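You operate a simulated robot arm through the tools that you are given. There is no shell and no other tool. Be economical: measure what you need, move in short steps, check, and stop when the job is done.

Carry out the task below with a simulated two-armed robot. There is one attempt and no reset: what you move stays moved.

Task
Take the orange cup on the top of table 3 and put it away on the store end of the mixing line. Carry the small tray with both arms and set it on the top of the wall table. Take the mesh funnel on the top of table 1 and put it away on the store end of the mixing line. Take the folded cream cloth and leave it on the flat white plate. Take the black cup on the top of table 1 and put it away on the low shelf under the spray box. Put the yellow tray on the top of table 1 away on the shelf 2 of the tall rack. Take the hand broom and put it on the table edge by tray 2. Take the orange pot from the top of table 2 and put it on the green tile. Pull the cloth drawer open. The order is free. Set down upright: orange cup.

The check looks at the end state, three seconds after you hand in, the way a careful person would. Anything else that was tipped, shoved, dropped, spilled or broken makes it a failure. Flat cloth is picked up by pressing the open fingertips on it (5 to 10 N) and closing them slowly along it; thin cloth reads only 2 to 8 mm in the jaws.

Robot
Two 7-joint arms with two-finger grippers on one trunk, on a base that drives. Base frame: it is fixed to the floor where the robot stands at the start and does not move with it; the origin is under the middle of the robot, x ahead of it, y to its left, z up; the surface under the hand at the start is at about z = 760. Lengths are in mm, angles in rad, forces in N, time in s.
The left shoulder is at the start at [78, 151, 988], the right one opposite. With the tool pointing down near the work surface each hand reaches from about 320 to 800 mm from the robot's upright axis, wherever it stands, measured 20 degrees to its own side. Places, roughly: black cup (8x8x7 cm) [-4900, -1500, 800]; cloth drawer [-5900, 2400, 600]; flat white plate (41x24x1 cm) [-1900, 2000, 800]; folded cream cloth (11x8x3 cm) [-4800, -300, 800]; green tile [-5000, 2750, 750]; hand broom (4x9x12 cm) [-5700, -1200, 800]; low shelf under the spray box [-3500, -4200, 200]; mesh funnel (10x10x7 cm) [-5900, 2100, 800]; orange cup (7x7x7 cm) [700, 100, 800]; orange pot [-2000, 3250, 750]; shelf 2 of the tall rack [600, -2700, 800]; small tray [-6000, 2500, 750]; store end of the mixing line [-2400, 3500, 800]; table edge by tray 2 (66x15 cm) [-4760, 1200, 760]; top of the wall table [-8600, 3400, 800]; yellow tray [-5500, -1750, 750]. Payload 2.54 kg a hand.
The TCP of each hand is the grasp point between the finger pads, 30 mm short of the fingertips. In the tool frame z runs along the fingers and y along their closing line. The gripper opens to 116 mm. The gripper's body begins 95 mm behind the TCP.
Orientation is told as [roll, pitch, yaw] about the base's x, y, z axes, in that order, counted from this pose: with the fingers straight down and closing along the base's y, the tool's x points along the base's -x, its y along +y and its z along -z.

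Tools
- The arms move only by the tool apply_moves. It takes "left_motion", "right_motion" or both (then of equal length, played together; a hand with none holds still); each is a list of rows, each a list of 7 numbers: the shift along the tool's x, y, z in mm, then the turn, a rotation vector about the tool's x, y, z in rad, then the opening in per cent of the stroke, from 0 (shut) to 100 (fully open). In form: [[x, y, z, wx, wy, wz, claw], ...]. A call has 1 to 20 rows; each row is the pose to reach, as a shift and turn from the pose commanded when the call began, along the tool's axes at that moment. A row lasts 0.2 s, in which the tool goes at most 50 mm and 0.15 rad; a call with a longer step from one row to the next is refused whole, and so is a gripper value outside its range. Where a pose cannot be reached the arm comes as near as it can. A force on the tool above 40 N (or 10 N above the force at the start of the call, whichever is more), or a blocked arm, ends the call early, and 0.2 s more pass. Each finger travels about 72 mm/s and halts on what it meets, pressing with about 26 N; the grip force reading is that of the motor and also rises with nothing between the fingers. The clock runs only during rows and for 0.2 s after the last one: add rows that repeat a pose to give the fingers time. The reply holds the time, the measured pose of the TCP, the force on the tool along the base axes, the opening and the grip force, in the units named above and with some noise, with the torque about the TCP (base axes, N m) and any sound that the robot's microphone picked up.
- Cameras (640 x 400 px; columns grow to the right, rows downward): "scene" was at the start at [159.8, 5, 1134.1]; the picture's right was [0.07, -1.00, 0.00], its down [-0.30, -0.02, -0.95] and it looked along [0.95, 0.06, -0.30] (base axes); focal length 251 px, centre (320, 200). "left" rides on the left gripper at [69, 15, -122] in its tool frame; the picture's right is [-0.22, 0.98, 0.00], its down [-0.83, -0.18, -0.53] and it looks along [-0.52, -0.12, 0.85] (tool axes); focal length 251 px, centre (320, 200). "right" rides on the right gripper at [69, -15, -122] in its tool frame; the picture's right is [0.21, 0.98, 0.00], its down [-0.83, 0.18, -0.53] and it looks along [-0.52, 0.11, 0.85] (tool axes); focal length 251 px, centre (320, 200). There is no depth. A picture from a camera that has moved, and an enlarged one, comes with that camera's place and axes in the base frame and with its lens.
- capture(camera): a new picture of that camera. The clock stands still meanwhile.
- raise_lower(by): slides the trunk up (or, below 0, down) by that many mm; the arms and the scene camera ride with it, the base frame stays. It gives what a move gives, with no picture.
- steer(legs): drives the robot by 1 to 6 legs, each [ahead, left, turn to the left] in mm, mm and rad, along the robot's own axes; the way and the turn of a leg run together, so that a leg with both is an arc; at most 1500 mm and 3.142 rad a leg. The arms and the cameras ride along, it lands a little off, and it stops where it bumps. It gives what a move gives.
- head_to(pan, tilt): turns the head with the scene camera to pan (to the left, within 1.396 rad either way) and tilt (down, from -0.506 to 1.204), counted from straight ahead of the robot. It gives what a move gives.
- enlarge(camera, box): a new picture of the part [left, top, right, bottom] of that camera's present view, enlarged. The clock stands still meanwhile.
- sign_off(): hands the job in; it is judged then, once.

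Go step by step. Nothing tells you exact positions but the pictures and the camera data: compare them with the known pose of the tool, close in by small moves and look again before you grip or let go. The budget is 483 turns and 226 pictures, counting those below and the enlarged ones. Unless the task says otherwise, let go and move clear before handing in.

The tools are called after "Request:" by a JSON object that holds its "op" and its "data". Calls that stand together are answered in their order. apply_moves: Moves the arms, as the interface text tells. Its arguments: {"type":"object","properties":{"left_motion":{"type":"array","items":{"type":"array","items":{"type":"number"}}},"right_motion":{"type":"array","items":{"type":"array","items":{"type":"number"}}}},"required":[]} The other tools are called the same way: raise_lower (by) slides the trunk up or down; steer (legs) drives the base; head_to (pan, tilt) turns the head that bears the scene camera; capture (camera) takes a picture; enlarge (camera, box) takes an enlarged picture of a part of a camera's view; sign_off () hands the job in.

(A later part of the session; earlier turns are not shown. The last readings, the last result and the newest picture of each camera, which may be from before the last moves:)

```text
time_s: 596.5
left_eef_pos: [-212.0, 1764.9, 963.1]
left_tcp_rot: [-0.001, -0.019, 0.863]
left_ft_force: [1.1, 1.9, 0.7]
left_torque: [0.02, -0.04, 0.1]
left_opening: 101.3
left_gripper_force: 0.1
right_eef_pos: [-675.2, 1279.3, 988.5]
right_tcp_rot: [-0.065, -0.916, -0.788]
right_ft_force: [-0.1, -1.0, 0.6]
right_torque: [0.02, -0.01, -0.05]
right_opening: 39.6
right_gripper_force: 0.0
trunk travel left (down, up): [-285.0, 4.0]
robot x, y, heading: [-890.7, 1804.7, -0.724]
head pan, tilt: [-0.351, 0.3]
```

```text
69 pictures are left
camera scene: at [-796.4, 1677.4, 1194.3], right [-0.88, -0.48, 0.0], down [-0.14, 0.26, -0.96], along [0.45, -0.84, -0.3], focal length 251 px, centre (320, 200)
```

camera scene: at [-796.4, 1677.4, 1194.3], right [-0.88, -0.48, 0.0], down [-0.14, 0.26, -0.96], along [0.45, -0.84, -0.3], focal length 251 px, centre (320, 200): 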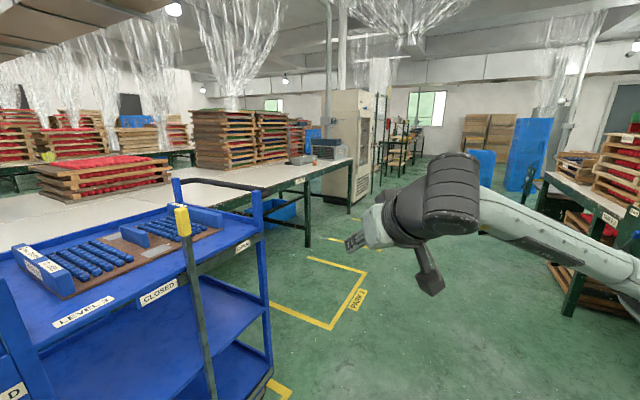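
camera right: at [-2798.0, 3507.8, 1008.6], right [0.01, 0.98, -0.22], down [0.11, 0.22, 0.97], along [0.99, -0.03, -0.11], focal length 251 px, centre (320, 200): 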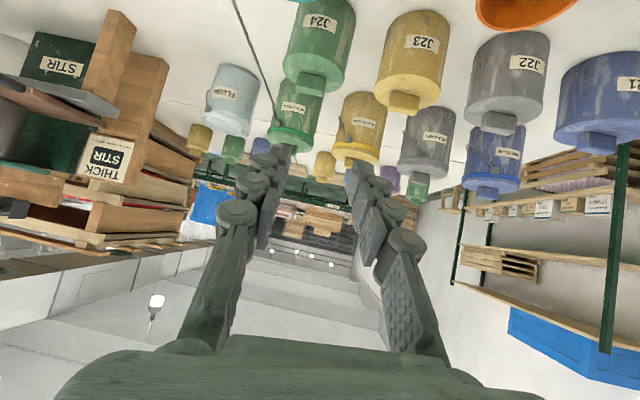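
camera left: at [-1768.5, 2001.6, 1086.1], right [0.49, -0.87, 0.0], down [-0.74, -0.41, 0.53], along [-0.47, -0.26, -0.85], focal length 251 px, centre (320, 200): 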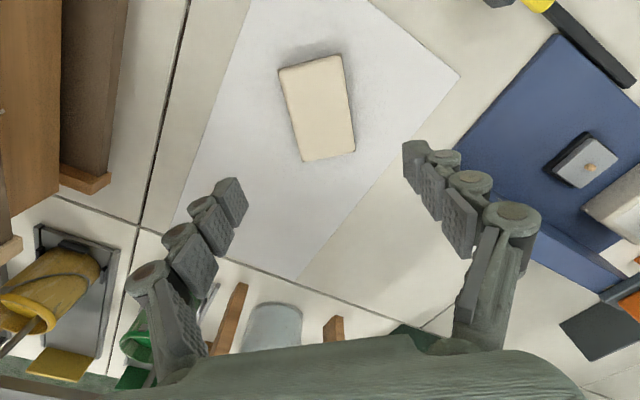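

The left hand, still swung out, touched the trolley's frame. I'll turn back, pull the hand in, and then look at the trolley.

Request:
{"op": "steer", "data": {"legs": [[0, 0, 0.35]]}}

Request:
{"op": "apply_moves", "data": {"left_motion": [[45, 10, 0, 0, 0, 0, 60], [90, 20, 0, 0, 0, 0, 50], [135, 30, 0, 0, 0, 0, 40], [180, 40, 0, 0, 0, 0, 40], [220, 50, 0, 0, 0, 0, 40], [250, 60, 0, 0, 0, 0, 40]]}}

Request:
{"op": "head_to", "data": {"pan": 0.1, "tilt": 0.45}}

Request:
{"op": "capture", "data": {"camera": "scene"}}

```text
time_s: 598.0
left_eef_pos: [-239.8, 1996.8, 962.1]
left_tcp_rot: [-0.002, -0.019, 1.207]
left_ft_force: [-1.0, -0.2, 0.4]
left_torque: [0.0, 0.03, -0.01]
left_opening: 99.8
left_gripper_force: 0.0
right_eef_pos: [-508.8, 1383.5, 989.4]
right_tcp_rot: [-0.065, -0.916, -0.441]
right_ft_force: [1.2, 0.0, 0.5]
right_torque: [0.01, 0.02, 0.01]
right_opening: 39.3
right_gripper_force: 0.0
trunk travel left (down, up): [-285.0, 4.0]
robot x, y, heading: [-891.3, 1804.0, -0.378]
head pan, tilt: [-0.351, 0.3]
```

```text
time_s: 599.4
left_eef_pos: [-383.9, 1786.4, 958.2]
left_tcp_rot: [-0.001, -0.017, 1.209]
left_ft_force: [-0.4, 0.3, -0.2]
left_torque: [0.01, -0.02, 0.03]
left_opening: 46.1
left_gripper_force: 0.2
right_eef_pos: [-509.3, 1381.9, 989.2]
right_tcp_rot: [-0.064, -0.916, -0.443]
right_ft_force: [-0.4, 0.4, -0.1]
right_torque: [-0.01, 0.0, -0.01]
right_opening: 39.1
right_gripper_force: 0.1
trunk travel left (down, up): [-285.0, 4.0]
robot x, y, heading: [-891.6, 1803.1, -0.377]
head pan, tilt: [-0.351, 0.3]
```

```text
time_s: 600.3
left_eef_pos: [-383.5, 1788.0, 958.9]
left_tcp_rot: [-0.004, -0.019, 1.207]
left_ft_force: [0.1, 0.0, 0.0]
left_torque: [-0.03, -0.03, 0.01]
left_opening: 46.4
left_gripper_force: 0.0
right_eef_pos: [-509.4, 1383.9, 989.3]
right_tcp_rot: [-0.061, -0.917, -0.442]
right_ft_force: [0.7, 0.5, 0.0]
right_torque: [-0.02, 0.04, 0.02]
right_opening: 39.3
right_gripper_force: 0.0
trunk travel left (down, up): [-285.0, 4.0]
robot x, y, heading: [-889.0, 1803.9, -0.377]
head pan, tilt: [0.099, 0.45]
```

```text
68 pictures are left
camera scene: at [-740.2, 1753.7, 1180.4], right [-0.28, -0.96, 0.0], down [-0.42, 0.12, -0.9], along [0.87, -0.25, -0.43], focal length 251 px, centre (320, 200)
```

scene: 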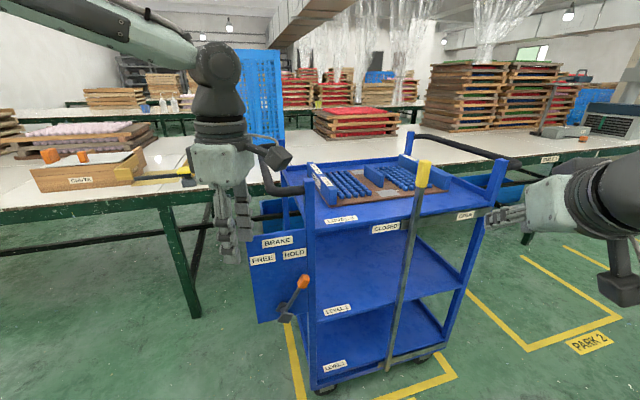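

The trolley still sits inside its PARK 1 tape with the brake lever on HOLD, so it seems not to have moved. I'll step west, then finish the turn and drive south.

Request:
{"op": "steer", "data": {"legs": [[-112, -44, 0], [0, 0, -1.19], [1400, 0, 0]]}}

Request:
{"op": "head_to", "data": {"pan": -0.35, "tilt": 0.3}}

Request:
{"op": "capture", "data": {"camera": "scene"}}

```text
time_s: 611.2
left_eef_pos: [-871.1, -73.4, 958.3]
left_tcp_rot: [-0.002, -0.018, -0.005]
left_ft_force: [-0.2, -0.3, 1.0]
left_torque: [-0.03, 0.0, 0.0]
left_opening: 46.0
left_gripper_force: 0.1
right_eef_pos: [-1293.7, -98.2, 988.4]
right_tcp_rot: [-0.064, -0.916, -1.654]
right_ft_force: [0.2, 0.1, -0.5]
right_torque: [-0.03, 0.0, -0.02]
right_opening: 39.3
right_gripper_force: 0.0
trunk travel left (down, up): [-285.0, 4.0]
robot x, y, heading: [-1034.1, 408.4, -1.591]
head pan, tilt: [0.099, 0.45]
```

```text
time_s: 612.1
left_eef_pos: [-872.2, -74.1, 959.5]
left_tcp_rot: [-0.001, -0.018, -0.004]
left_ft_force: [0.1, -0.1, -0.2]
left_torque: [-0.03, 0.0, 0.0]
left_opening: 46.7
left_gripper_force: 0.1
right_eef_pos: [-1294.3, -98.3, 988.9]
right_tcp_rot: [-0.065, -0.916, -1.655]
right_ft_force: [1.4, 0.1, 0.0]
right_torque: [-0.03, 0.0, -0.03]
right_opening: 39.2
right_gripper_force: 0.1
trunk travel left (down, up): [-285.0, 4.0]
robot x, y, heading: [-1036.2, 406.6, -1.591]
head pan, tilt: [-0.351, 0.3]
```

```text
67 pictures are left
camera scene: at [-1069.1, 250.8, 1194.2], right [-0.93, 0.36, 0.0], down [0.11, 0.28, -0.96], along [-0.35, -0.89, -0.3], focal length 251 px, centre (320, 200)
```

scene: 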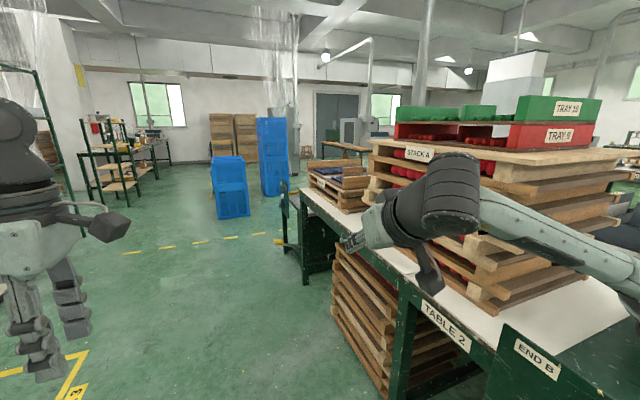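

STACK A is close to the right arm, so I'll shift east before continuing south, then turn west along the walkway at y ≈ -2400.

Request:
{"op": "steer", "data": {"legs": [[0, 320, 0.02], [1400, 0, 0], [1390, 0, 0], [0, 0, -1.57], [1450, 0, 0], [1450, 0, 0]]}}

Request:
{"op": "head_to", "data": {"pan": 0.0, "tilt": 0.3}}

Request:
{"op": "capture", "data": {"camera": "scene"}}

```text
time_s: 646.2
left_eef_pos: [-4088.1, -2466.7, 959.1]
left_tcp_rot: [-0.003, -0.019, -1.577]
left_ft_force: [0.2, 0.5, 0.1]
left_torque: [-0.01, -0.02, -0.02]
left_opening: 46.3
left_gripper_force: 0.1
right_eef_pos: [-4110.8, -2044.0, 988.2]
right_tcp_rot: [-0.066, -0.917, 3.057]
right_ft_force: [0.1, -0.2, 0.0]
right_torque: [0.03, 0.02, 0.02]
right_opening: 39.5
right_gripper_force: 0.2
trunk travel left (down, up): [-285.0, 4.0]
robot x, y, heading: [-3602.0, -2303.2, 3.117]
head pan, tilt: [-0.351, 0.3]
```

```text
time_s: 647.0
left_eef_pos: [-4086.9, -2466.2, 959.3]
left_tcp_rot: [-0.002, -0.02, -1.575]
left_ft_force: [-0.5, 0.0, -0.4]
left_torque: [0.02, 0.02, 0.01]
left_opening: 46.4
left_gripper_force: 0.0
right_eef_pos: [-4111.5, -2044.3, 987.5]
right_tcp_rot: [-0.064, -0.916, 3.054]
right_ft_force: [0.0, 0.2, -0.8]
right_torque: [-0.01, -0.01, 0.02]
right_opening: 39.5
right_gripper_force: 0.2
trunk travel left (down, up): [-285.0, 4.0]
robot x, y, heading: [-3603.6, -2309.8, 3.12]
head pan, tilt: [0.0, 0.3]
```

```text
66 pictures are left
camera scene: at [-3768.7, -2303.9, 1194.3], right [0.02, 1.0, 0.0], down [0.3, -0.01, -0.96], along [-0.95, 0.02, -0.3], focal length 251 px, centre (320, 200)
```

scene: 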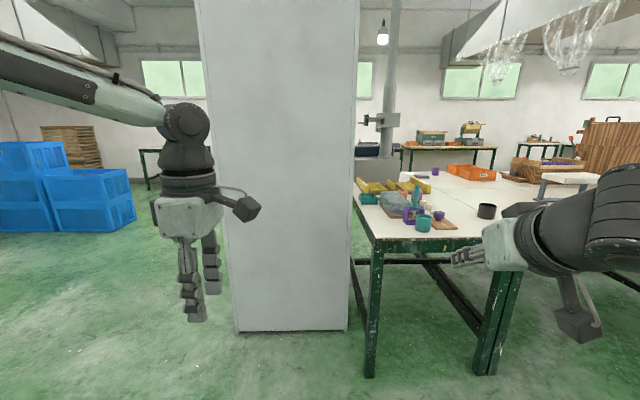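

Request:
{"op": "enlarge", "data": {"camera": "scene", "box": [345, 150, 525, 260]}}

```text
3.56 times, centred on (435, 205) of scene
camera zoom: at [-3768.7, -2303.9, 1194.3], right [0.02, 1.0, 0.0], down [0.3, -0.01, -0.96], along [-0.95, 0.02, -0.3], focal length 893 px, centre (-89, 182)
```

zoom: 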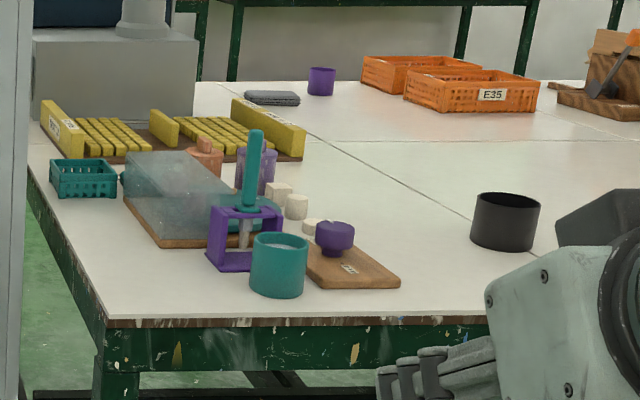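

The yellow tray is a large board (about 415 × 260 mm) with yellow end walls and a middle divider, near (-5377, -1806). First the black cup at (-4874, -1485): I'll raise the left hand and drive to the table's east side there.

Request:
{"op": "apply_moves", "data": {"left_motion": [[0, 15, -35, 0, 0, 0, 40], [0, 30, -70, 0, 0, 0, 40], [0, 45, -105, 0, 0, 0, 40]], "right_motion": [[0, 0, 0, 0, 0.08, 0, 60], [0, 0, 0, 0, 0.16, 0, 80], [0, 0, 0, 0, 0.24, 0, 100]]}}

Request:
{"op": "steer", "data": {"legs": [[0, -650, 0.02], [620, 0, 0]]}}

Request:
{"op": "capture", "data": {"camera": "right"}}

Request:
{"op": "capture", "data": {"camera": "scene"}}

```text
time_s: 647.8
left_eef_pos: [-4040.7, -2466.3, 1066.8]
left_tcp_rot: [-0.002, -0.02, -1.579]
left_ft_force: [0.1, 0.0, 0.1]
left_torque: [-0.01, 0.02, 0.0]
left_opening: 46.2
left_gripper_force: 0.1
right_eef_pos: [-4110.5, -2043.8, 989.4]
right_tcp_rot: [-0.05, -0.675, 3.037]
right_ft_force: [0.4, 0.4, -1.2]
right_torque: [0.04, 0.02, -0.01]
right_opening: 115.9
right_gripper_force: 0.0
trunk travel left (down, up): [-285.0, 4.0]
robot x, y, heading: [-3603.4, -2308.7, 3.117]
head pan, tilt: [0.0, 0.3]
```

```text
time_s: 657.6
left_eef_pos: [-4644.5, -1829.0, 1065.7]
left_tcp_rot: [-0.003, -0.021, -1.548]
left_ft_force: [0.0, -0.3, 0.0]
left_torque: [0.02, 0.0, 0.01]
left_opening: 46.4
left_gripper_force: 0.1
right_eef_pos: [-4724.2, -1409.1, 988.0]
right_tcp_rot: [-0.049, -0.676, 3.064]
right_ft_force: [0.7, 0.6, -1.1]
right_torque: [-0.01, -0.03, -0.03]
right_opening: 115.9
right_gripper_force: 0.1
trunk travel left (down, up): [-285.0, 4.0]
robot x, y, heading: [-4213.3, -1658.0, -3.139]
head pan, tilt: [0.0, 0.3]
```

```text
64 pictures are left
camera right: at [-4594.4, -1410.4, 1040.3], right [0.06, -0.98, -0.17], down [-0.33, -0.18, 0.93], along [-0.94, 0.0, -0.34], focal length 251 px, centre (320, 200)
```

right: 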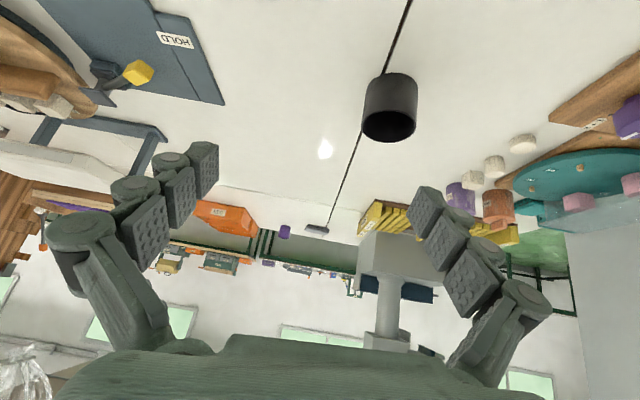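

```text
63 pictures are left
camera scene: at [-4376.0, -1660.3, 1194.2], right [-0.01, 1.0, 0.0], down [0.3, 0.0, -0.96], along [-0.96, -0.01, -0.3], focal length 251 px, centre (320, 200)
```

scene: 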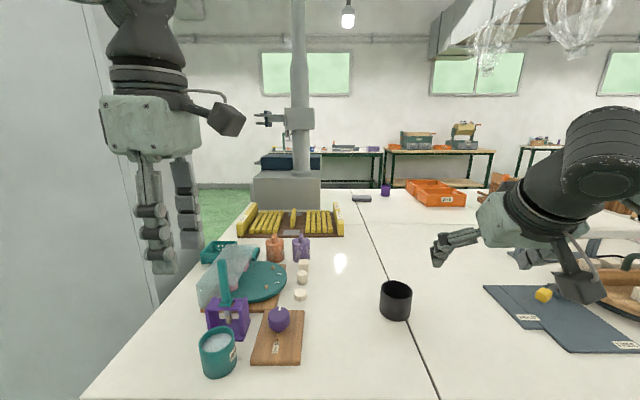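

The black cup is at about (-4862, -1492), 80 mm wide. I'll move the right hand to a pre-grasp point over it.

Request:
{"op": "apply_moves", "data": {"right_motion": [[4, 22, 35, -0.012, 0, -0.015, 100], [8, 45, 70, -0.024, 0, -0.03, 100], [12, 67, 105, -0.036, 0, -0.045, 100], [15, 89, 139, -0.049, 0, -0.061, 100], [15, 89, 139, -0.049, 0, -0.061, 100]]}}

Request:
{"op": "capture", "data": {"camera": "right"}}

```text
time_s: 658.8
left_eef_pos: [-4643.5, -1829.0, 1066.9]
left_tcp_rot: [-0.003, -0.021, -1.547]
left_ft_force: [-0.1, -0.7, -0.3]
left_torque: [0.04, 0.01, 0.03]
left_opening: 46.5
left_gripper_force: 0.1
right_eef_pos: [-4810.2, -1485.7, 868.5]
right_tcp_rot: [-0.049, -0.673, -3.139]
right_ft_force: [-0.9, 0.5, -0.1]
right_torque: [0.01, 0.03, 0.01]
right_opening: 116.1
right_gripper_force: 0.0
trunk travel left (down, up): [-285.0, 4.0]
robot x, y, heading: [-4212.2, -1658.2, -3.14]
head pan, tilt: [0.0, 0.3]
```

```text
62 pictures are left
camera right: at [-4680.2, -1475.8, 920.3], right [0.14, -0.98, -0.17], down [-0.32, -0.21, 0.92], along [-0.94, -0.07, -0.34], focal length 251 px, centre (320, 200)
```

right: 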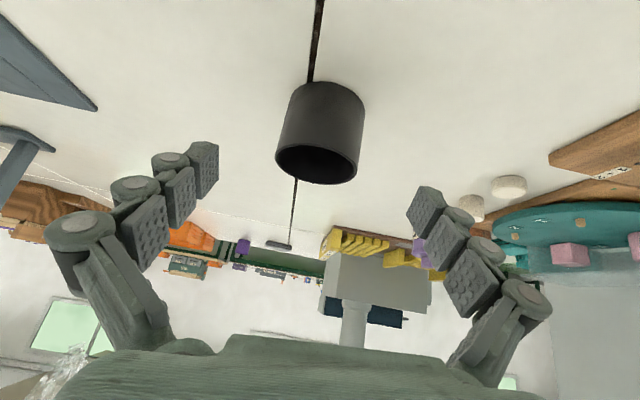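

Request:
{"op": "apply_moves", "data": {"right_motion": [[-3, -4, 30, 0, 0, 0, 100], [-6, -7, 60, 0, 0, 0, 100], [-9, -10, 90, 0, 0, 0, 100], [-10.5, -10, 112, 0, 0, 0, 100]]}}

Request:
{"op": "capture", "data": {"camera": "right"}}

```text
time_s: 659.8
left_eef_pos: [-4643.7, -1828.7, 1066.4]
left_tcp_rot: [-0.002, -0.019, -1.549]
left_ft_force: [-0.5, 0.0, 0.4]
left_torque: [-0.02, -0.01, 0.0]
left_opening: 46.3
left_gripper_force: 0.1
right_eef_pos: [-4889.4, -1469.3, 787.6]
right_tcp_rot: [-0.05, -0.674, -3.14]
right_ft_force: [0.1, 0.2, -0.1]
right_torque: [0.0, 0.03, 0.0]
right_opening: 115.8
right_gripper_force: 0.0
trunk travel left (down, up): [-285.0, 4.0]
robot x, y, heading: [-4210.6, -1658.4, -3.134]
head pan, tilt: [0.0, 0.3]
```

```text
61 pictures are left
camera right: at [-4759.4, -1459.9, 839.5], right [0.14, -0.98, -0.17], down [-0.32, -0.21, 0.92], along [-0.94, -0.07, -0.34], focal length 251 px, centre (320, 200)
```

right: 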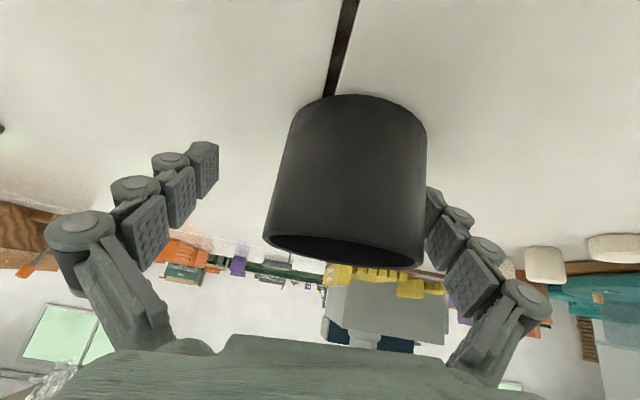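

Request:
{"op": "apply_moves", "data": {"right_motion": [[0, 7, 0, 0, 0, 0, 100], [0, 13, 0, 0, 0, 0, 100], [0, 13, 0, 0, 0, 0, 90], [0, 13, 0, 0, 0, 0, 80], [0, 13, 0, 0, 0, 0, 72], [0, 13, 0, 0, 0, 0, 64], [0, 13, 0, 0, 0, 0, 56], [0, 13, 0, 0, 0, 0, 56]]}}

Request:
{"op": "capture", "data": {"camera": "right"}}

```text
time_s: 661.6
left_eef_pos: [-4642.4, -1829.6, 1066.4]
left_tcp_rot: [-0.004, -0.019, -1.548]
left_ft_force: [-0.3, 0.7, -0.1]
left_torque: [0.01, -0.05, 0.0]
left_opening: 46.5
left_gripper_force: 0.1
right_eef_pos: [-4888.4, -1485.1, 788.5]
right_tcp_rot: [-0.05, -0.678, -3.139]
right_ft_force: [-0.2, -4.7, 8.9]
right_torque: [-0.37, -0.07, -0.02]
right_opening: 69.9
right_gripper_force: 26.1
trunk travel left (down, up): [-285.0, 4.0]
robot x, y, heading: [-4210.6, -1658.6, -3.138]
head pan, tilt: [0.0, 0.3]
```

```text
60 pictures are left
camera right: at [-4758.4, -1474.1, 840.6], right [0.14, -0.98, -0.17], down [-0.31, -0.21, 0.93], along [-0.94, -0.07, -0.34], focal length 251 px, centre (320, 200)
```

right: 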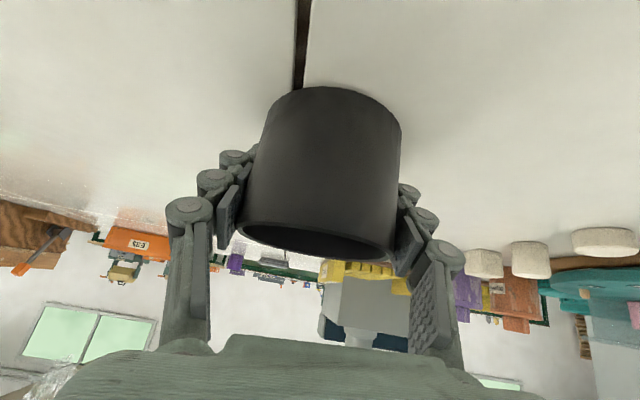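

Request:
{"op": "apply_moves", "data": {"right_motion": [[-8, 0, -10, 0, 0, 0, 50], [-25, 0, -31, 0, 0, 0, 50], [-50, 0, -62, 0, 0, 0, 50], [-75, 0, -93, 0, 0, 0, 50], [-94, 0, -117, 0, 0, 0, 50], [-70, 0, -145, 0, 0, 0, 50], [-45, 0, -175, 0, 0, 0, 50], [-20, 0, -195, 0, 0, 0, 50]]}}

Request:
{"op": "steer", "data": {"legs": [[-500, 0, 0], [0, 700, 0]]}}

Request:
{"op": "capture", "data": {"camera": "right"}}

```text
time_s: 663.4
left_eef_pos: [-4643.7, -1829.6, 1066.3]
left_tcp_rot: [-0.004, -0.019, -1.548]
left_ft_force: [-1.3, 0.5, 0.0]
left_torque: [0.01, 0.0, 0.0]
left_opening: 46.4
left_gripper_force: 0.0
right_eef_pos: [-4782.0, -1493.3, 951.7]
right_tcp_rot: [-0.052, -0.674, -3.139]
right_ft_force: [0.3, 0.8, -0.2]
right_torque: [-0.01, 0.0, 0.01]
right_opening: 69.9
right_gripper_force: 26.0
trunk travel left (down, up): [-285.0, 4.0]
robot x, y, heading: [-4217.2, -1657.9, -3.137]
head pan, tilt: [0.0, 0.3]
```

```text
time_s: 673.1
left_eef_pos: [-4141.3, -2529.8, 1065.8]
left_tcp_rot: [-0.001, -0.019, -1.556]
left_ft_force: [-0.4, -0.6, -0.1]
left_torque: [0.01, -0.01, -0.01]
left_opening: 46.2
left_gripper_force: 0.0
right_eef_pos: [-4277.1, -2190.6, 949.8]
right_tcp_rot: [-0.051, -0.674, 3.137]
right_ft_force: [0.8, -0.5, -0.9]
right_torque: [-0.01, 0.0, -0.02]
right_opening: 69.3
right_gripper_force: 26.1
trunk travel left (down, up): [-285.0, 4.0]
robot x, y, heading: [-3708.6, -2359.3, 3.14]
head pan, tilt: [0.0, 0.3]
```

```text
59 pictures are left
camera right: at [-4146.6, -2182.6, 1003.0], right [0.13, -0.98, -0.17], down [-0.32, -0.21, 0.92], along [-0.94, -0.07, -0.34], focal length 251 px, centre (320, 200)
```

right: 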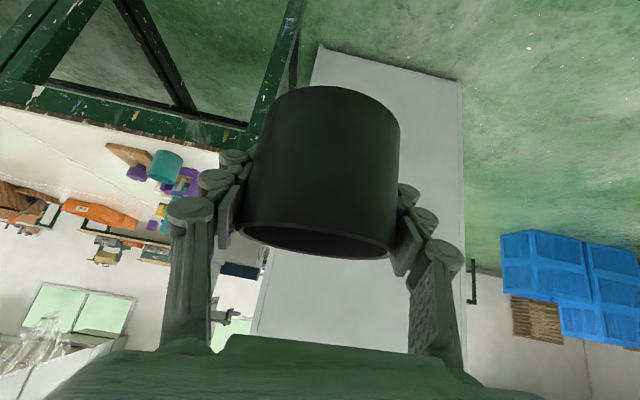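

Request:
{"op": "steer", "data": {"legs": [[0, 0, 1.57], [0, 0, 1.57], [-800, 0, 0], [0, -1450, 0], [0, -190, 0]]}}

Request:
{"op": "head_to", "data": {"pan": -0.1, "tilt": 0.5}}

Request:
{"op": "capture", "data": {"camera": "scene"}}

```text
time_s: 701.1
left_eef_pos: [-4129.8, -3840.0, 1067.3]
left_tcp_rot: [-0.002, -0.02, 1.55]
left_ft_force: [0.1, -0.4, 0.3]
left_torque: [0.0, 0.01, 0.0]
left_opening: 46.3
left_gripper_force: 0.0
right_eef_pos: [-4006.9, -4182.8, 950.3]
right_tcp_rot: [-0.051, -0.673, -0.041]
right_ft_force: [0.3, 0.2, -0.5]
right_torque: [0.02, 0.01, 0.0]
right_opening: 69.1
right_gripper_force: 26.2
trunk travel left (down, up): [-285.0, 4.0]
robot x, y, heading: [-4568.5, -3994.0, -0.039]
head pan, tilt: [0.0, 0.3]
```

```text
time_s: 701.8
left_eef_pos: [-4128.9, -3842.0, 1065.9]
left_tcp_rot: [-0.001, -0.02, 1.549]
left_ft_force: [0.8, -0.5, 0.0]
left_torque: [-0.02, -0.02, -0.03]
left_opening: 46.6
left_gripper_force: 0.1
right_eef_pos: [-4006.2, -4181.7, 951.3]
right_tcp_rot: [-0.051, -0.673, -0.041]
right_ft_force: [0.7, 0.0, -0.7]
right_torque: [0.0, -0.04, -0.02]
right_opening: 69.2
right_gripper_force: 26.0
trunk travel left (down, up): [-285.0, 4.0]
robot x, y, heading: [-4566.7, -3994.7, -0.039]
head pan, tilt: [-0.099, 0.499]
```

```text
58 pictures are left
camera scene: at [-4411.0, -4008.4, 1175.9], right [-0.14, -0.99, 0.0], down [-0.47, 0.07, -0.88], along [0.87, -0.12, -0.48], focal length 251 px, centre (320, 200)
```

scene: 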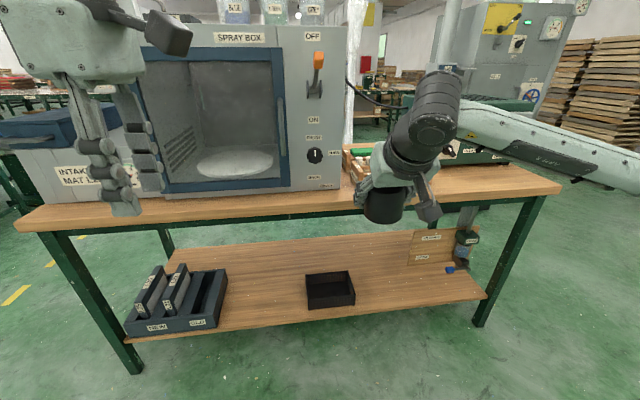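

The low shelf is clear between the blue boxes and the black tray, at about (-3630, -3900). I'll line up, lower the trunk fully, raise the left hand out of the way and lower the cup in front of the bench.

Request:
{"op": "steer", "data": {"legs": [[0, 275, 0.039]]}}

Request:
{"op": "raise_lower", "data": {"by": -280}}

Request:
{"op": "apply_moves", "data": {"left_motion": [[0, 10, -40, 0, 0, 0, 40], [0, 20, -80, 0, 0, 0, 40], [0, 30, -120, 0, 0, 0, 40], [0, 40, -150, 0, 0, 0, 40]], "right_motion": [[25, 0, 31, 0, 0, 0, 50], [50, 0, 62, 0, 0, 0, 50], [75, 0, 93, 0, 0, 0, 50], [100, 0, 124, 0, 0, 0, 50]]}}

```text
time_s: 705.0
left_eef_pos: [-4131.7, -3546.6, 1066.4]
left_tcp_rot: [-0.003, -0.02, 1.592]
left_ft_force: [0.6, 0.1, 0.4]
left_torque: [0.0, 0.0, 0.01]
left_opening: 46.4
left_gripper_force: 0.1
right_eef_pos: [-3995.3, -3882.4, 951.0]
right_tcp_rot: [-0.049, -0.673, 0.0]
right_ft_force: [0.3, -0.2, -0.5]
right_torque: [0.0, 0.0, 0.01]
right_opening: 69.3
right_gripper_force: 25.7
trunk travel left (down, up): [-285.0, 4.0]
robot x, y, heading: [-4563.1, -3718.4, 0.005]
head pan, tilt: [-0.099, 0.499]
```

```text
time_s: 707.9
left_eef_pos: [-4132.3, -3545.7, 786.9]
left_tcp_rot: [-0.003, -0.016, 1.594]
left_ft_force: [0.2, 0.4, 0.1]
left_torque: [-0.01, -0.03, -0.01]
left_opening: 46.4
left_gripper_force: 0.0
right_eef_pos: [-3994.4, -3883.9, 671.7]
right_tcp_rot: [-0.05, -0.675, 0.0]
right_ft_force: [-0.3, -0.3, -0.9]
right_torque: [0.03, -0.01, -0.02]
right_opening: 69.2
right_gripper_force: 26.1
trunk travel left (down, up): [-5.0, 284.0]
robot x, y, heading: [-4561.1, -3714.3, 0.007]
head pan, tilt: [-0.099, 0.499]
```

```text
time_s: 708.9
left_eef_pos: [-4171.9, -3551.4, 935.6]
left_tcp_rot: [-0.002, -0.021, 1.591]
left_ft_force: [-0.2, 0.0, 0.6]
left_torque: [-0.01, 0.01, 0.0]
left_opening: 46.4
left_gripper_force: 0.1
right_eef_pos: [-3996.9, -3889.3, 510.8]
right_tcp_rot: [-0.052, -0.673, -0.001]
right_ft_force: [0.2, 0.1, -0.7]
right_torque: [0.01, -0.01, 0.02]
right_opening: 69.1
right_gripper_force: 25.8
trunk travel left (down, up): [-5.0, 284.0]
robot x, y, heading: [-4558.2, -3717.6, 0.004]
head pan, tilt: [-0.099, 0.499]
```

Request:
{"op": "apply_moves", "data": {"right_motion": [[25, 0, 31, 0, 0, 0, 50], [50, 0, 62, 0, 0, 0, 50], [75, 0, 93, 0, 0, 0, 50], [106, 0, 133, 0, 0, 0, 50]]}}

Request:
{"op": "capture", "data": {"camera": "right"}}

Request:
{"op": "capture", "data": {"camera": "scene"}}

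```text
refused: row 4 steps farther than a row can; nothing moved
```

```text
57 pictures are left
camera right: at [-4127.7, -3898.5, 562.2], right [-0.14, 0.98, -0.17], down [0.32, 0.21, 0.92], along [0.94, 0.07, -0.34], focal length 251 px, centre (320, 200)
```

right: 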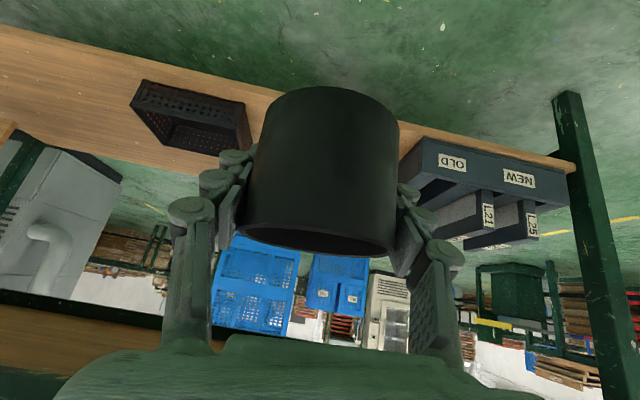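

```text
56 pictures are left
camera scene: at [-4405.8, -3726.7, 895.9], right [-0.1, -1.0, 0.0], down [-0.48, 0.05, -0.88], along [0.87, -0.08, -0.48], focal length 251 px, centre (320, 200)
```

scene: 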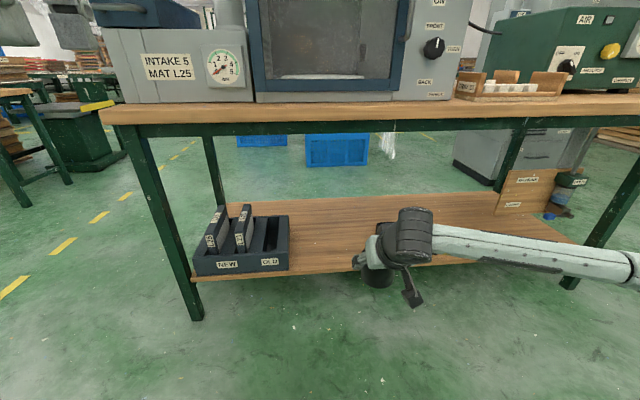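

Request:
{"op": "apply_moves", "data": {"right_motion": [[25, 0, 31, 0, 0, 0, 50], [50, 0, 62, 0, 0, 0, 50], [70, 0, 87, 0, 0, 0, 50], [88, 0, 110, 0, 0, 0, 50], [106, 0, 133, 0, 0, 0, 50]]}}

Request:
{"op": "capture", "data": {"camera": "right"}}

```text
time_s: 710.1
left_eef_pos: [-4172.1, -3551.6, 935.8]
left_tcp_rot: [-0.003, -0.019, 1.59]
left_ft_force: [-0.1, -0.6, -0.6]
left_torque: [-0.02, 0.0, -0.01]
left_opening: 46.4
left_gripper_force: 0.0
right_eef_pos: [-3995.8, -3896.0, 342.4]
right_tcp_rot: [-0.049, -0.675, 0.002]
right_ft_force: [0.0, 0.7, -0.2]
right_torque: [-0.01, 0.01, 0.01]
right_opening: 69.2
right_gripper_force: 26.0
trunk travel left (down, up): [-5.0, 284.0]
robot x, y, heading: [-4563.6, -3717.8, 0.002]
head pan, tilt: [-0.099, 0.499]
```

```text
55 pictures are left
camera right: at [-4126.7, -3904.5, 394.8], right [-0.14, 0.98, -0.17], down [0.32, 0.21, 0.93], along [0.94, 0.07, -0.34], focal length 251 px, centre (320, 200)
```

right: 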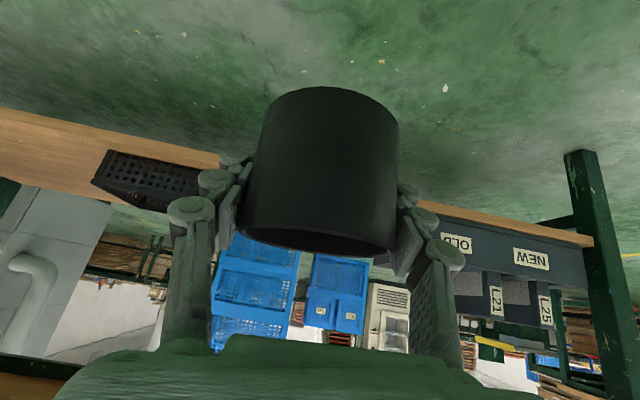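

Request:
{"op": "steer", "data": {"legs": [[355, 0, 0]]}}

Request:
{"op": "capture", "data": {"camera": "right"}}

Request:
{"op": "capture", "data": {"camera": "scene"}}

```text
time_s: 712.4
left_eef_pos: [-3818.2, -3549.6, 935.5]
left_tcp_rot: [-0.003, -0.019, 1.591]
left_ft_force: [-0.4, -0.5, 0.7]
left_torque: [-0.01, 0.02, 0.01]
left_opening: 46.5
left_gripper_force: 0.2
right_eef_pos: [-3643.5, -3893.8, 343.3]
right_tcp_rot: [-0.052, -0.674, 0.001]
right_ft_force: [0.1, -0.5, -0.3]
right_torque: [-0.02, 0.02, 0.03]
right_opening: 69.2
right_gripper_force: 26.4
trunk travel left (down, up): [-5.0, 284.0]
robot x, y, heading: [-4212.0, -3712.9, 0.007]
head pan, tilt: [-0.099, 0.499]
```

```text
54 pictures are left
camera right: at [-3773.5, -3902.4, 395.0], right [-0.14, 0.98, -0.17], down [0.32, 0.21, 0.92], along [0.94, 0.07, -0.34], focal length 251 px, centre (320, 200)
```

right: 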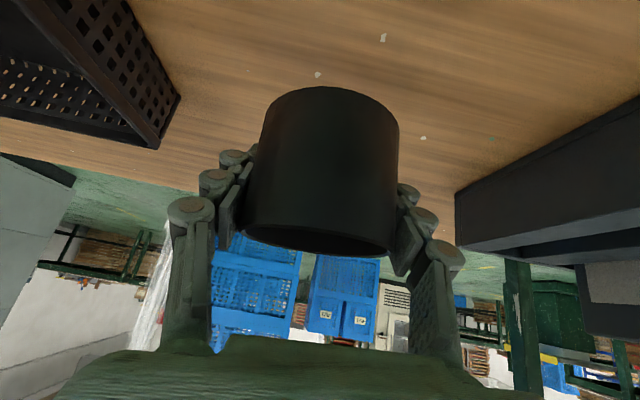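

```text
53 pictures are left
camera scene: at [-4052.8, -3725.0, 895.9], right [-0.09, -1.0, 0.0], down [-0.48, 0.05, -0.88], along [0.87, -0.08, -0.48], focal length 251 px, centre (320, 200)
```

scene: 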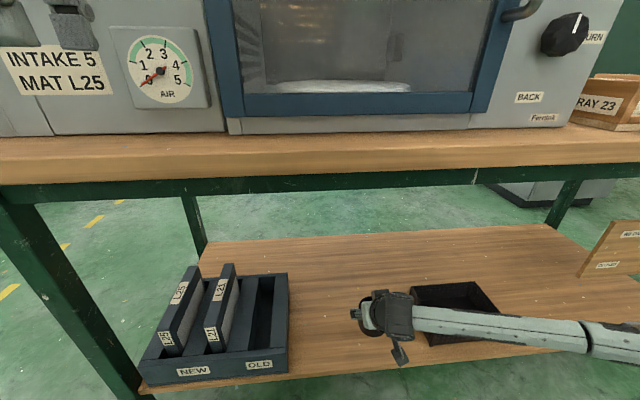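

Request:
{"op": "apply_moves", "data": {"right_motion": [[12, 0, 16, 0, 0, 0, 50], [25, 0, 31, 0, 0, 0, 50], [37, 0, 46, 0, 0, 0, 50], [37, 0, 46, 0, 0, 0, 50]]}}

Request:
{"op": "capture", "data": {"camera": "right"}}

```text
time_s: 713.4
left_eef_pos: [-3818.8, -3549.4, 936.1]
left_tcp_rot: [-0.004, -0.019, 1.593]
left_ft_force: [0.2, 0.5, 0.1]
left_torque: [0.01, 0.02, 0.01]
left_opening: 46.3
left_gripper_force: 0.0
right_eef_pos: [-3643.5, -3896.1, 284.0]
right_tcp_rot: [-0.052, -0.676, 0.0]
right_ft_force: [-0.5, 0.9, -0.8]
right_torque: [0.01, 0.02, -0.01]
right_opening: 69.3
right_gripper_force: 25.9
trunk travel left (down, up): [-5.0, 284.0]
robot x, y, heading: [-4209.9, -3717.1, 0.003]
head pan, tilt: [-0.099, 0.499]
```

```text
52 pictures are left
camera right: at [-3774.3, -3904.7, 335.9], right [-0.14, 0.98, -0.17], down [0.32, 0.21, 0.93], along [0.94, 0.07, -0.34], focal length 251 px, centre (320, 200)
```

right: 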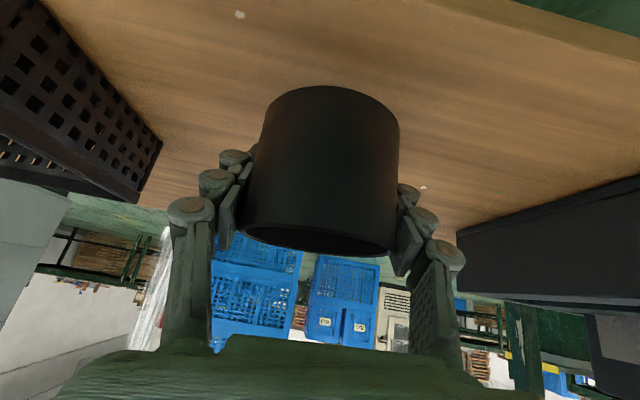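

Request:
{"op": "apply_moves", "data": {"right_motion": [[3, 0, 4, 0, 0, 0, 50], [6, 0, 8, 0, 0, 0, 50], [9, 0, 11.5, 0, 0, 0, 50], [9, 0, 11.5, 0, 0, 0, 50]]}}

```text
time_s: 714.4
left_eef_pos: [-3819.0, -3550.2, 935.1]
left_tcp_rot: [-0.003, -0.018, 1.591]
left_ft_force: [-0.1, 0.7, -0.1]
left_torque: [0.01, 0.0, -0.01]
left_opening: 46.3
left_gripper_force: 0.2
right_eef_pos: [-3642.5, -3897.3, 274.8]
right_tcp_rot: [-0.054, -0.671, 0.003]
right_ft_force: [0.3, -0.7, -0.2]
right_torque: [0.0, -0.02, -0.04]
right_opening: 69.5
right_gripper_force: 26.1
right hand out of reach, approached as far as the arm can: row 3, 4
trunk travel left (down, up): [-5.0, 284.0]
robot x, y, heading: [-4207.1, -3716.1, 0.006]
head pan, tilt: [-0.099, 0.499]
```

The arm is at its limit for this posture. I'll raise slightly, back the base 90 mm and extend the hand by the same amount, then lower again.

Request:
{"op": "apply_moves", "data": {"right_motion": [[-10, 0, -12, 0, 0, 0, 50], [-19, 0, -24, 0, 0, 0, 50]]}}

Request:
{"op": "steer", "data": {"legs": [[-90, 0, 0]]}}

Request:
{"op": "apply_moves", "data": {"right_motion": [[-23, 0, 19, 0, 0, 0, 50], [-46, 0, 38, 0, 0, 0, 50], [-70, 0, 56, 0, 0, 0, 50], [-60, 0, 69, 0, 0, 0, 50], [-54, 0, 77, 0, 0, 0, 50], [-54, 0, 77, 0, 0, 0, 50]]}}

```text
time_s: 715.0
left_eef_pos: [-3819.5, -3549.0, 937.1]
left_tcp_rot: [-0.003, -0.018, 1.591]
left_ft_force: [0.2, -0.1, 0.3]
left_torque: [0.0, 0.02, 0.02]
left_opening: 46.3
left_gripper_force: 0.0
right_eef_pos: [-3643.7, -3894.7, 305.5]
right_tcp_rot: [-0.05, -0.674, 0.002]
right_ft_force: [-0.9, -0.1, -0.4]
right_torque: [-0.01, 0.03, -0.03]
right_opening: 69.0
right_gripper_force: 25.8
trunk travel left (down, up): [-5.0, 284.0]
robot x, y, heading: [-4210.8, -3716.4, 0.005]
head pan, tilt: [-0.099, 0.499]
```

```text
time_s: 716.1
left_eef_pos: [-3908.0, -3549.9, 934.8]
left_tcp_rot: [-0.001, -0.019, 1.592]
left_ft_force: [1.0, 0.8, -0.6]
left_torque: [0.0, 0.03, 0.02]
left_opening: 46.4
left_gripper_force: 0.0
right_eef_pos: [-3731.8, -3897.0, 305.1]
right_tcp_rot: [-0.051, -0.677, 0.0]
right_ft_force: [-1.5, 0.1, -0.1]
right_torque: [0.0, 0.01, 0.0]
right_opening: 69.1
right_gripper_force: 26.3
trunk travel left (down, up): [-5.0, 284.0]
robot x, y, heading: [-4301.2, -3719.1, 0.007]
head pan, tilt: [-0.099, 0.499]
```

```text
time_s: 717.5
left_eef_pos: [-3907.8, -3552.1, 935.3]
left_tcp_rot: [-0.002, -0.019, 1.592]
left_ft_force: [-0.1, -0.3, 0.1]
left_torque: [-0.01, -0.02, -0.01]
left_opening: 46.4
left_gripper_force: 0.0
right_eef_pos: [-3643.1, -3899.8, 278.8]
right_tcp_rot: [-0.051, -0.675, 0.002]
right_ft_force: [-0.7, 0.2, -1.1]
right_torque: [0.0, -0.01, 0.01]
right_opening: 69.1
right_gripper_force: 26.4
trunk travel left (down, up): [-5.0, 284.0]
robot x, y, heading: [-4298.1, -3716.7, 0.001]
head pan, tilt: [-0.099, 0.499]
```

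Reach is fine now. I'll lower further in small steps.

Request:
{"op": "apply_moves", "data": {"right_motion": [[3, 0, 4, 0, 0, 0, 50], [6, 0, 8, 0, 0, 0, 50], [9, 0, 11.5, 0, 0, 0, 50], [9, 0, 11.5, 0, 0, 0, 50]]}}

```text
time_s: 718.5
left_eef_pos: [-3907.1, -3551.4, 935.8]
left_tcp_rot: [-0.004, -0.019, 1.593]
left_ft_force: [0.1, -0.6, -0.5]
left_torque: [0.02, -0.01, 0.0]
left_opening: 46.5
left_gripper_force: 0.1
right_eef_pos: [-3641.4, -3901.1, 263.1]
right_tcp_rot: [-0.051, -0.673, -0.001]
right_ft_force: [-0.1, -0.1, 0.0]
right_torque: [-0.05, -0.03, 0.0]
right_opening: 69.0
right_gripper_force: 26.1
trunk travel left (down, up): [-5.0, 284.0]
robot x, y, heading: [-4298.8, -3718.0, 0.003]
head pan, tilt: [-0.099, 0.499]
```

Request:
{"op": "apply_moves", "data": {"right_motion": [[3, 0, 4, 0, 0, 0, 50], [6, 0, 7.5, 0, 0, 0, 50], [6, 0, 7.5, 0, 0, 0, 50]]}}

Request:
{"op": "capture", "data": {"camera": "right"}}

```text
time_s: 719.3
left_eef_pos: [-3907.8, -3550.6, 935.5]
left_tcp_rot: [-0.003, -0.019, 1.592]
left_ft_force: [0.1, -0.2, 0.1]
left_torque: [-0.01, 0.01, -0.03]
left_opening: 46.5
left_gripper_force: 0.0
right_eef_pos: [-3643.3, -3902.8, 253.6]
right_tcp_rot: [-0.051, -0.674, 0.0]
right_ft_force: [0.3, -0.8, -1.0]
right_torque: [0.01, -0.01, -0.03]
right_opening: 69.1
right_gripper_force: 25.9
trunk travel left (down, up): [-5.0, 284.0]
robot x, y, heading: [-4302.6, -3716.3, 0.006]
head pan, tilt: [-0.099, 0.499]
```

```text
51 pictures are left
camera right: at [-3773.2, -3910.3, 306.5], right [-0.14, 0.98, -0.17], down [0.32, 0.21, 0.92], along [0.94, 0.07, -0.34], focal length 251 px, centre (320, 200)
```

right: 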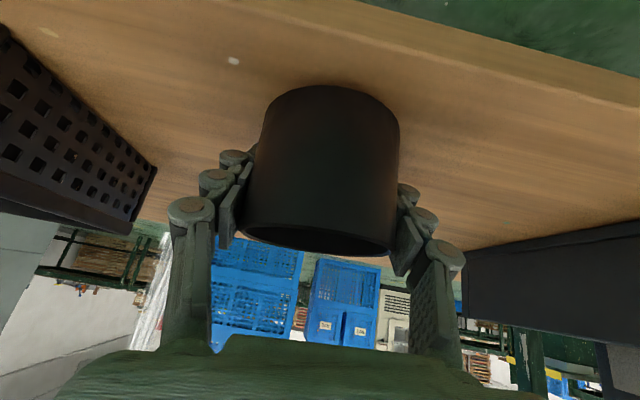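

Request:
{"op": "apply_moves", "data": {"right_motion": [[3, 0, 4, 0, 0, 0, 50], [5, 0, 6.3, 0, 0, 0, 50], [5, 0, 6.3, 0, 0, 0, 50]]}}

```text
time_s: 720.1
left_eef_pos: [-3909.1, -3549.6, 937.7]
left_tcp_rot: [-0.008, -0.019, 1.59]
left_ft_force: [0.4, 0.3, -0.2]
left_torque: [0.0, -0.02, 0.05]
left_opening: 46.5
left_gripper_force: 0.0
right_eef_pos: [-3640.0, -3901.6, 251.0]
right_tcp_rot: [-0.051, -0.682, 0.001]
right_ft_force: [-3.0, -1.2, 25.7]
right_torque: [0.62, 0.02, 0.1]
right_opening: 69.4
right_gripper_force: 26.1
trunk travel left (down, up): [-5.0, 284.0]
robot x, y, heading: [-4300.2, -3715.9, 0.001]
head pan, tilt: [-0.099, 0.499]
```

Request:
{"op": "apply_moves", "data": {"right_motion": [[-2, 0, -2.6, 0, 0, 0, 50], [-2, 0, -2.6, 0, 0, 0, 63], [-2, 0, -2.6, 0, 0, 0, 72], [-2, 0, -2.6, 0, 0, 0, 82], [-2, 0, -2.6, 0, 0, 0, 90], [-2, 0, -2.6, 0, 0, 0, 90]]}}

Request:
{"op": "capture", "data": {"camera": "right"}}

```text
time_s: 721.5
left_eef_pos: [-3907.1, -3550.3, 935.8]
left_tcp_rot: [-0.003, -0.02, 1.591]
left_ft_force: [0.0, -1.6, -0.3]
left_torque: [0.0, -0.04, -0.01]
left_opening: 46.5
left_gripper_force: 0.1
right_eef_pos: [-3642.3, -3902.5, 249.0]
right_tcp_rot: [-0.051, -0.672, -0.001]
right_ft_force: [0.2, 0.3, 0.3]
right_torque: [-0.01, -0.01, 0.0]
right_opening: 104.6
right_gripper_force: 0.0
trunk travel left (down, up): [-5.0, 284.0]
robot x, y, heading: [-4297.8, -3715.6, 0.004]
head pan, tilt: [-0.099, 0.499]
```

```text
50 pictures are left
camera right: at [-3773.0, -3910.6, 301.0], right [-0.14, 0.98, -0.17], down [0.32, 0.21, 0.92], along [0.94, 0.07, -0.34], focal length 251 px, centre (320, 200)
```

right: 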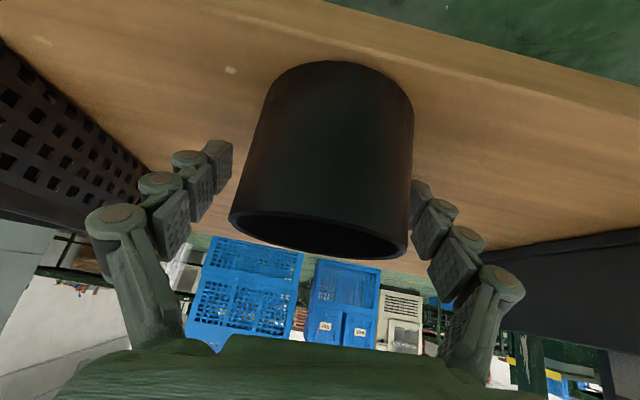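

Request:
{"op": "apply_moves", "data": {"right_motion": [[0, 0, -20, 0, 0, 0, 92], [0, 0, -50, 0, 0, 0, 92], [0, 0, -85, 0, 0, 0, 92], [0, 0, -120, 0, 0, 0, 92], [0, 0, -140, 0, 0, 0, 92]]}}

Request:
{"op": "steer", "data": {"legs": [[-400, 0, 0]]}}

Request:
{"op": "capture", "data": {"camera": "right"}}

```text
time_s: 722.7
left_eef_pos: [-3907.6, -3549.5, 936.6]
left_tcp_rot: [-0.002, -0.02, 1.592]
left_ft_force: [-0.3, -0.6, 0.3]
left_torque: [-0.02, -0.04, 0.02]
left_opening: 46.1
left_gripper_force: 0.0
right_eef_pos: [-3729.3, -3894.0, 357.9]
right_tcp_rot: [-0.053, -0.675, 0.001]
right_ft_force: [0.0, -0.1, 0.3]
right_torque: [0.0, 0.01, -0.02]
right_opening: 107.0
right_gripper_force: 0.1
trunk travel left (down, up): [-5.0, 284.0]
robot x, y, heading: [-4297.9, -3716.5, -0.003]
head pan, tilt: [-0.099, 0.499]
```

```text
time_s: 725.2
left_eef_pos: [-4307.3, -3554.6, 936.2]
left_tcp_rot: [-0.001, -0.017, 1.583]
left_ft_force: [-0.2, 0.6, 0.1]
left_torque: [0.0, -0.02, -0.01]
left_opening: 46.3
left_gripper_force: 0.1
right_eef_pos: [-4131.7, -3897.6, 357.7]
right_tcp_rot: [-0.051, -0.674, -0.008]
right_ft_force: [0.1, 0.2, -0.1]
right_torque: [-0.02, 0.01, 0.0]
right_opening: 106.7
right_gripper_force: 0.1
trunk travel left (down, up): [-5.0, 284.0]
robot x, y, heading: [-4703.8, -3717.4, -0.004]
head pan, tilt: [-0.099, 0.499]
```

```text
49 pictures are left
camera right: at [-4262.9, -3905.2, 410.3], right [-0.13, 0.98, -0.17], down [0.32, 0.21, 0.92], along [0.94, 0.06, -0.34], focal length 251 px, centre (320, 200)
```

right: 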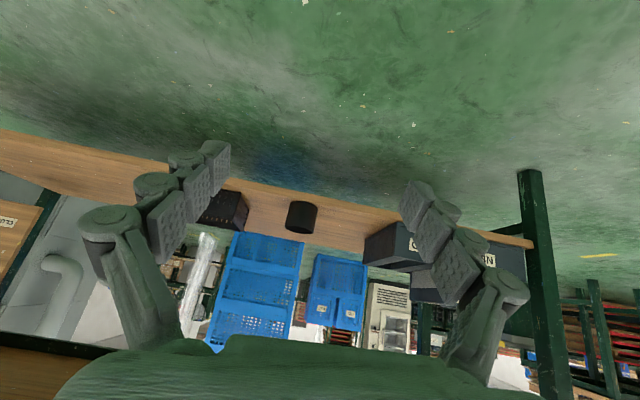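

The black cup is on the low shelf. Now the yellow tray: I'll raise the trunk and right hand, then approach table 1's south end between the cabinet and the machine.

Request:
{"op": "raise_lower", "data": {"by": 280}}

Request:
{"op": "apply_moves", "data": {"right_motion": [[-31, 0, -38, 0, 0, 0, 60], [-62, 0, -76, 0, 0, 0, 60], [-93, 0, -114, 0, 0, 0, 60], [-124, 0, -152, 0, 0, 0, 60], [-155, 0, -190, 0, 0, 0, 60], [-186, 0, -228, 0, 0, 0, 60], [-215, 0, -265, 0, 0, 0, 60]]}}

Request:
{"op": "steer", "data": {"legs": [[0, 0, 1.57], [0, 1080, 0], [950, 0, 0]]}}

Request:
{"op": "head_to", "data": {"pan": -0.25, "tilt": 0.5}}

Request:
{"op": "capture", "data": {"camera": "scene"}}

```text
time_s: 728.0
left_eef_pos: [-4305.9, -3554.7, 1215.4]
left_tcp_rot: [-0.003, -0.019, 1.582]
left_ft_force: [0.5, -0.4, -0.9]
left_torque: [0.0, 0.01, 0.0]
left_opening: 46.4
left_gripper_force: 0.0
right_eef_pos: [-4132.7, -3898.8, 637.9]
right_tcp_rot: [-0.051, -0.675, -0.007]
right_ft_force: [0.0, -0.5, 0.7]
right_torque: [0.01, 0.0, 0.0]
right_opening: 106.7
right_gripper_force: 0.1
trunk travel left (down, up): [-285.0, 4.0]
robot x, y, heading: [-4703.6, -3718.6, -0.004]
head pan, tilt: [-0.099, 0.499]
```

```text
time_s: 729.6
left_eef_pos: [-4307.6, -3554.2, 1215.2]
left_tcp_rot: [-0.004, -0.019, 1.582]
left_ft_force: [-0.4, 0.5, 0.4]
left_torque: [0.01, 0.02, 0.01]
left_opening: 46.4
left_gripper_force: 0.0
right_eef_pos: [-4131.7, -3883.0, 982.5]
right_tcp_rot: [-0.048, -0.674, -0.007]
right_ft_force: [-0.1, 0.1, 0.0]
right_torque: [-0.01, 0.0, 0.0]
right_opening: 69.6
right_gripper_force: 0.0
trunk travel left (down, up): [-285.0, 4.0]
robot x, y, heading: [-4699.5, -3714.0, -0.002]
head pan, tilt: [-0.099, 0.499]
```

```text
time_s: 748.9
left_eef_pos: [-5974.1, -2394.9, 1215.5]
left_tcp_rot: [-0.001, -0.02, -3.107]
left_ft_force: [1.0, 0.2, 0.0]
left_torque: [0.01, 0.01, -0.01]
left_opening: 46.2
left_gripper_force: 0.2
right_eef_pos: [-5648.3, -2210.6, 981.7]
right_tcp_rot: [-0.051, -0.673, 1.583]
right_ft_force: [0.2, 1.0, -0.4]
right_torque: [-0.01, 0.0, 0.0]
right_opening: 69.3
right_gripper_force: 0.1
trunk travel left (down, up): [-285.0, 4.0]
robot x, y, heading: [-5806.0, -2787.2, 1.587]
head pan, tilt: [-0.099, 0.499]
```

```text
time_s: 749.6
left_eef_pos: [-5973.6, -2396.1, 1216.7]
left_tcp_rot: [-0.001, -0.019, -3.109]
left_ft_force: [0.2, -0.2, -0.1]
left_torque: [-0.02, 0.0, 0.0]
left_opening: 46.5
left_gripper_force: 0.1
right_eef_pos: [-5647.9, -2210.8, 981.5]
right_tcp_rot: [-0.049, -0.674, 1.585]
right_ft_force: [-0.5, 0.1, 0.4]
right_torque: [0.01, 0.0, -0.01]
right_opening: 69.8
right_gripper_force: 0.1
trunk travel left (down, up): [-285.0, 4.0]
robot x, y, heading: [-5801.6, -2785.5, 1.587]
head pan, tilt: [-0.25, 0.499]
```

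```text
48 pictures are left
camera scene: at [-5785.2, -2629.2, 1175.9], right [0.97, -0.23, 0.0], down [-0.11, -0.47, -0.88], along [0.2, 0.85, -0.48], focal length 251 px, centre (320, 200)
```

scene: 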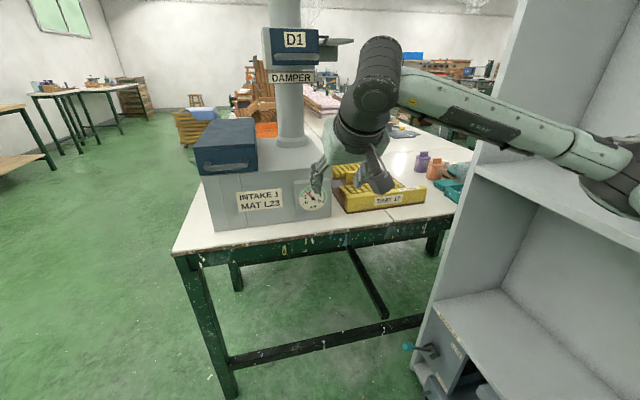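

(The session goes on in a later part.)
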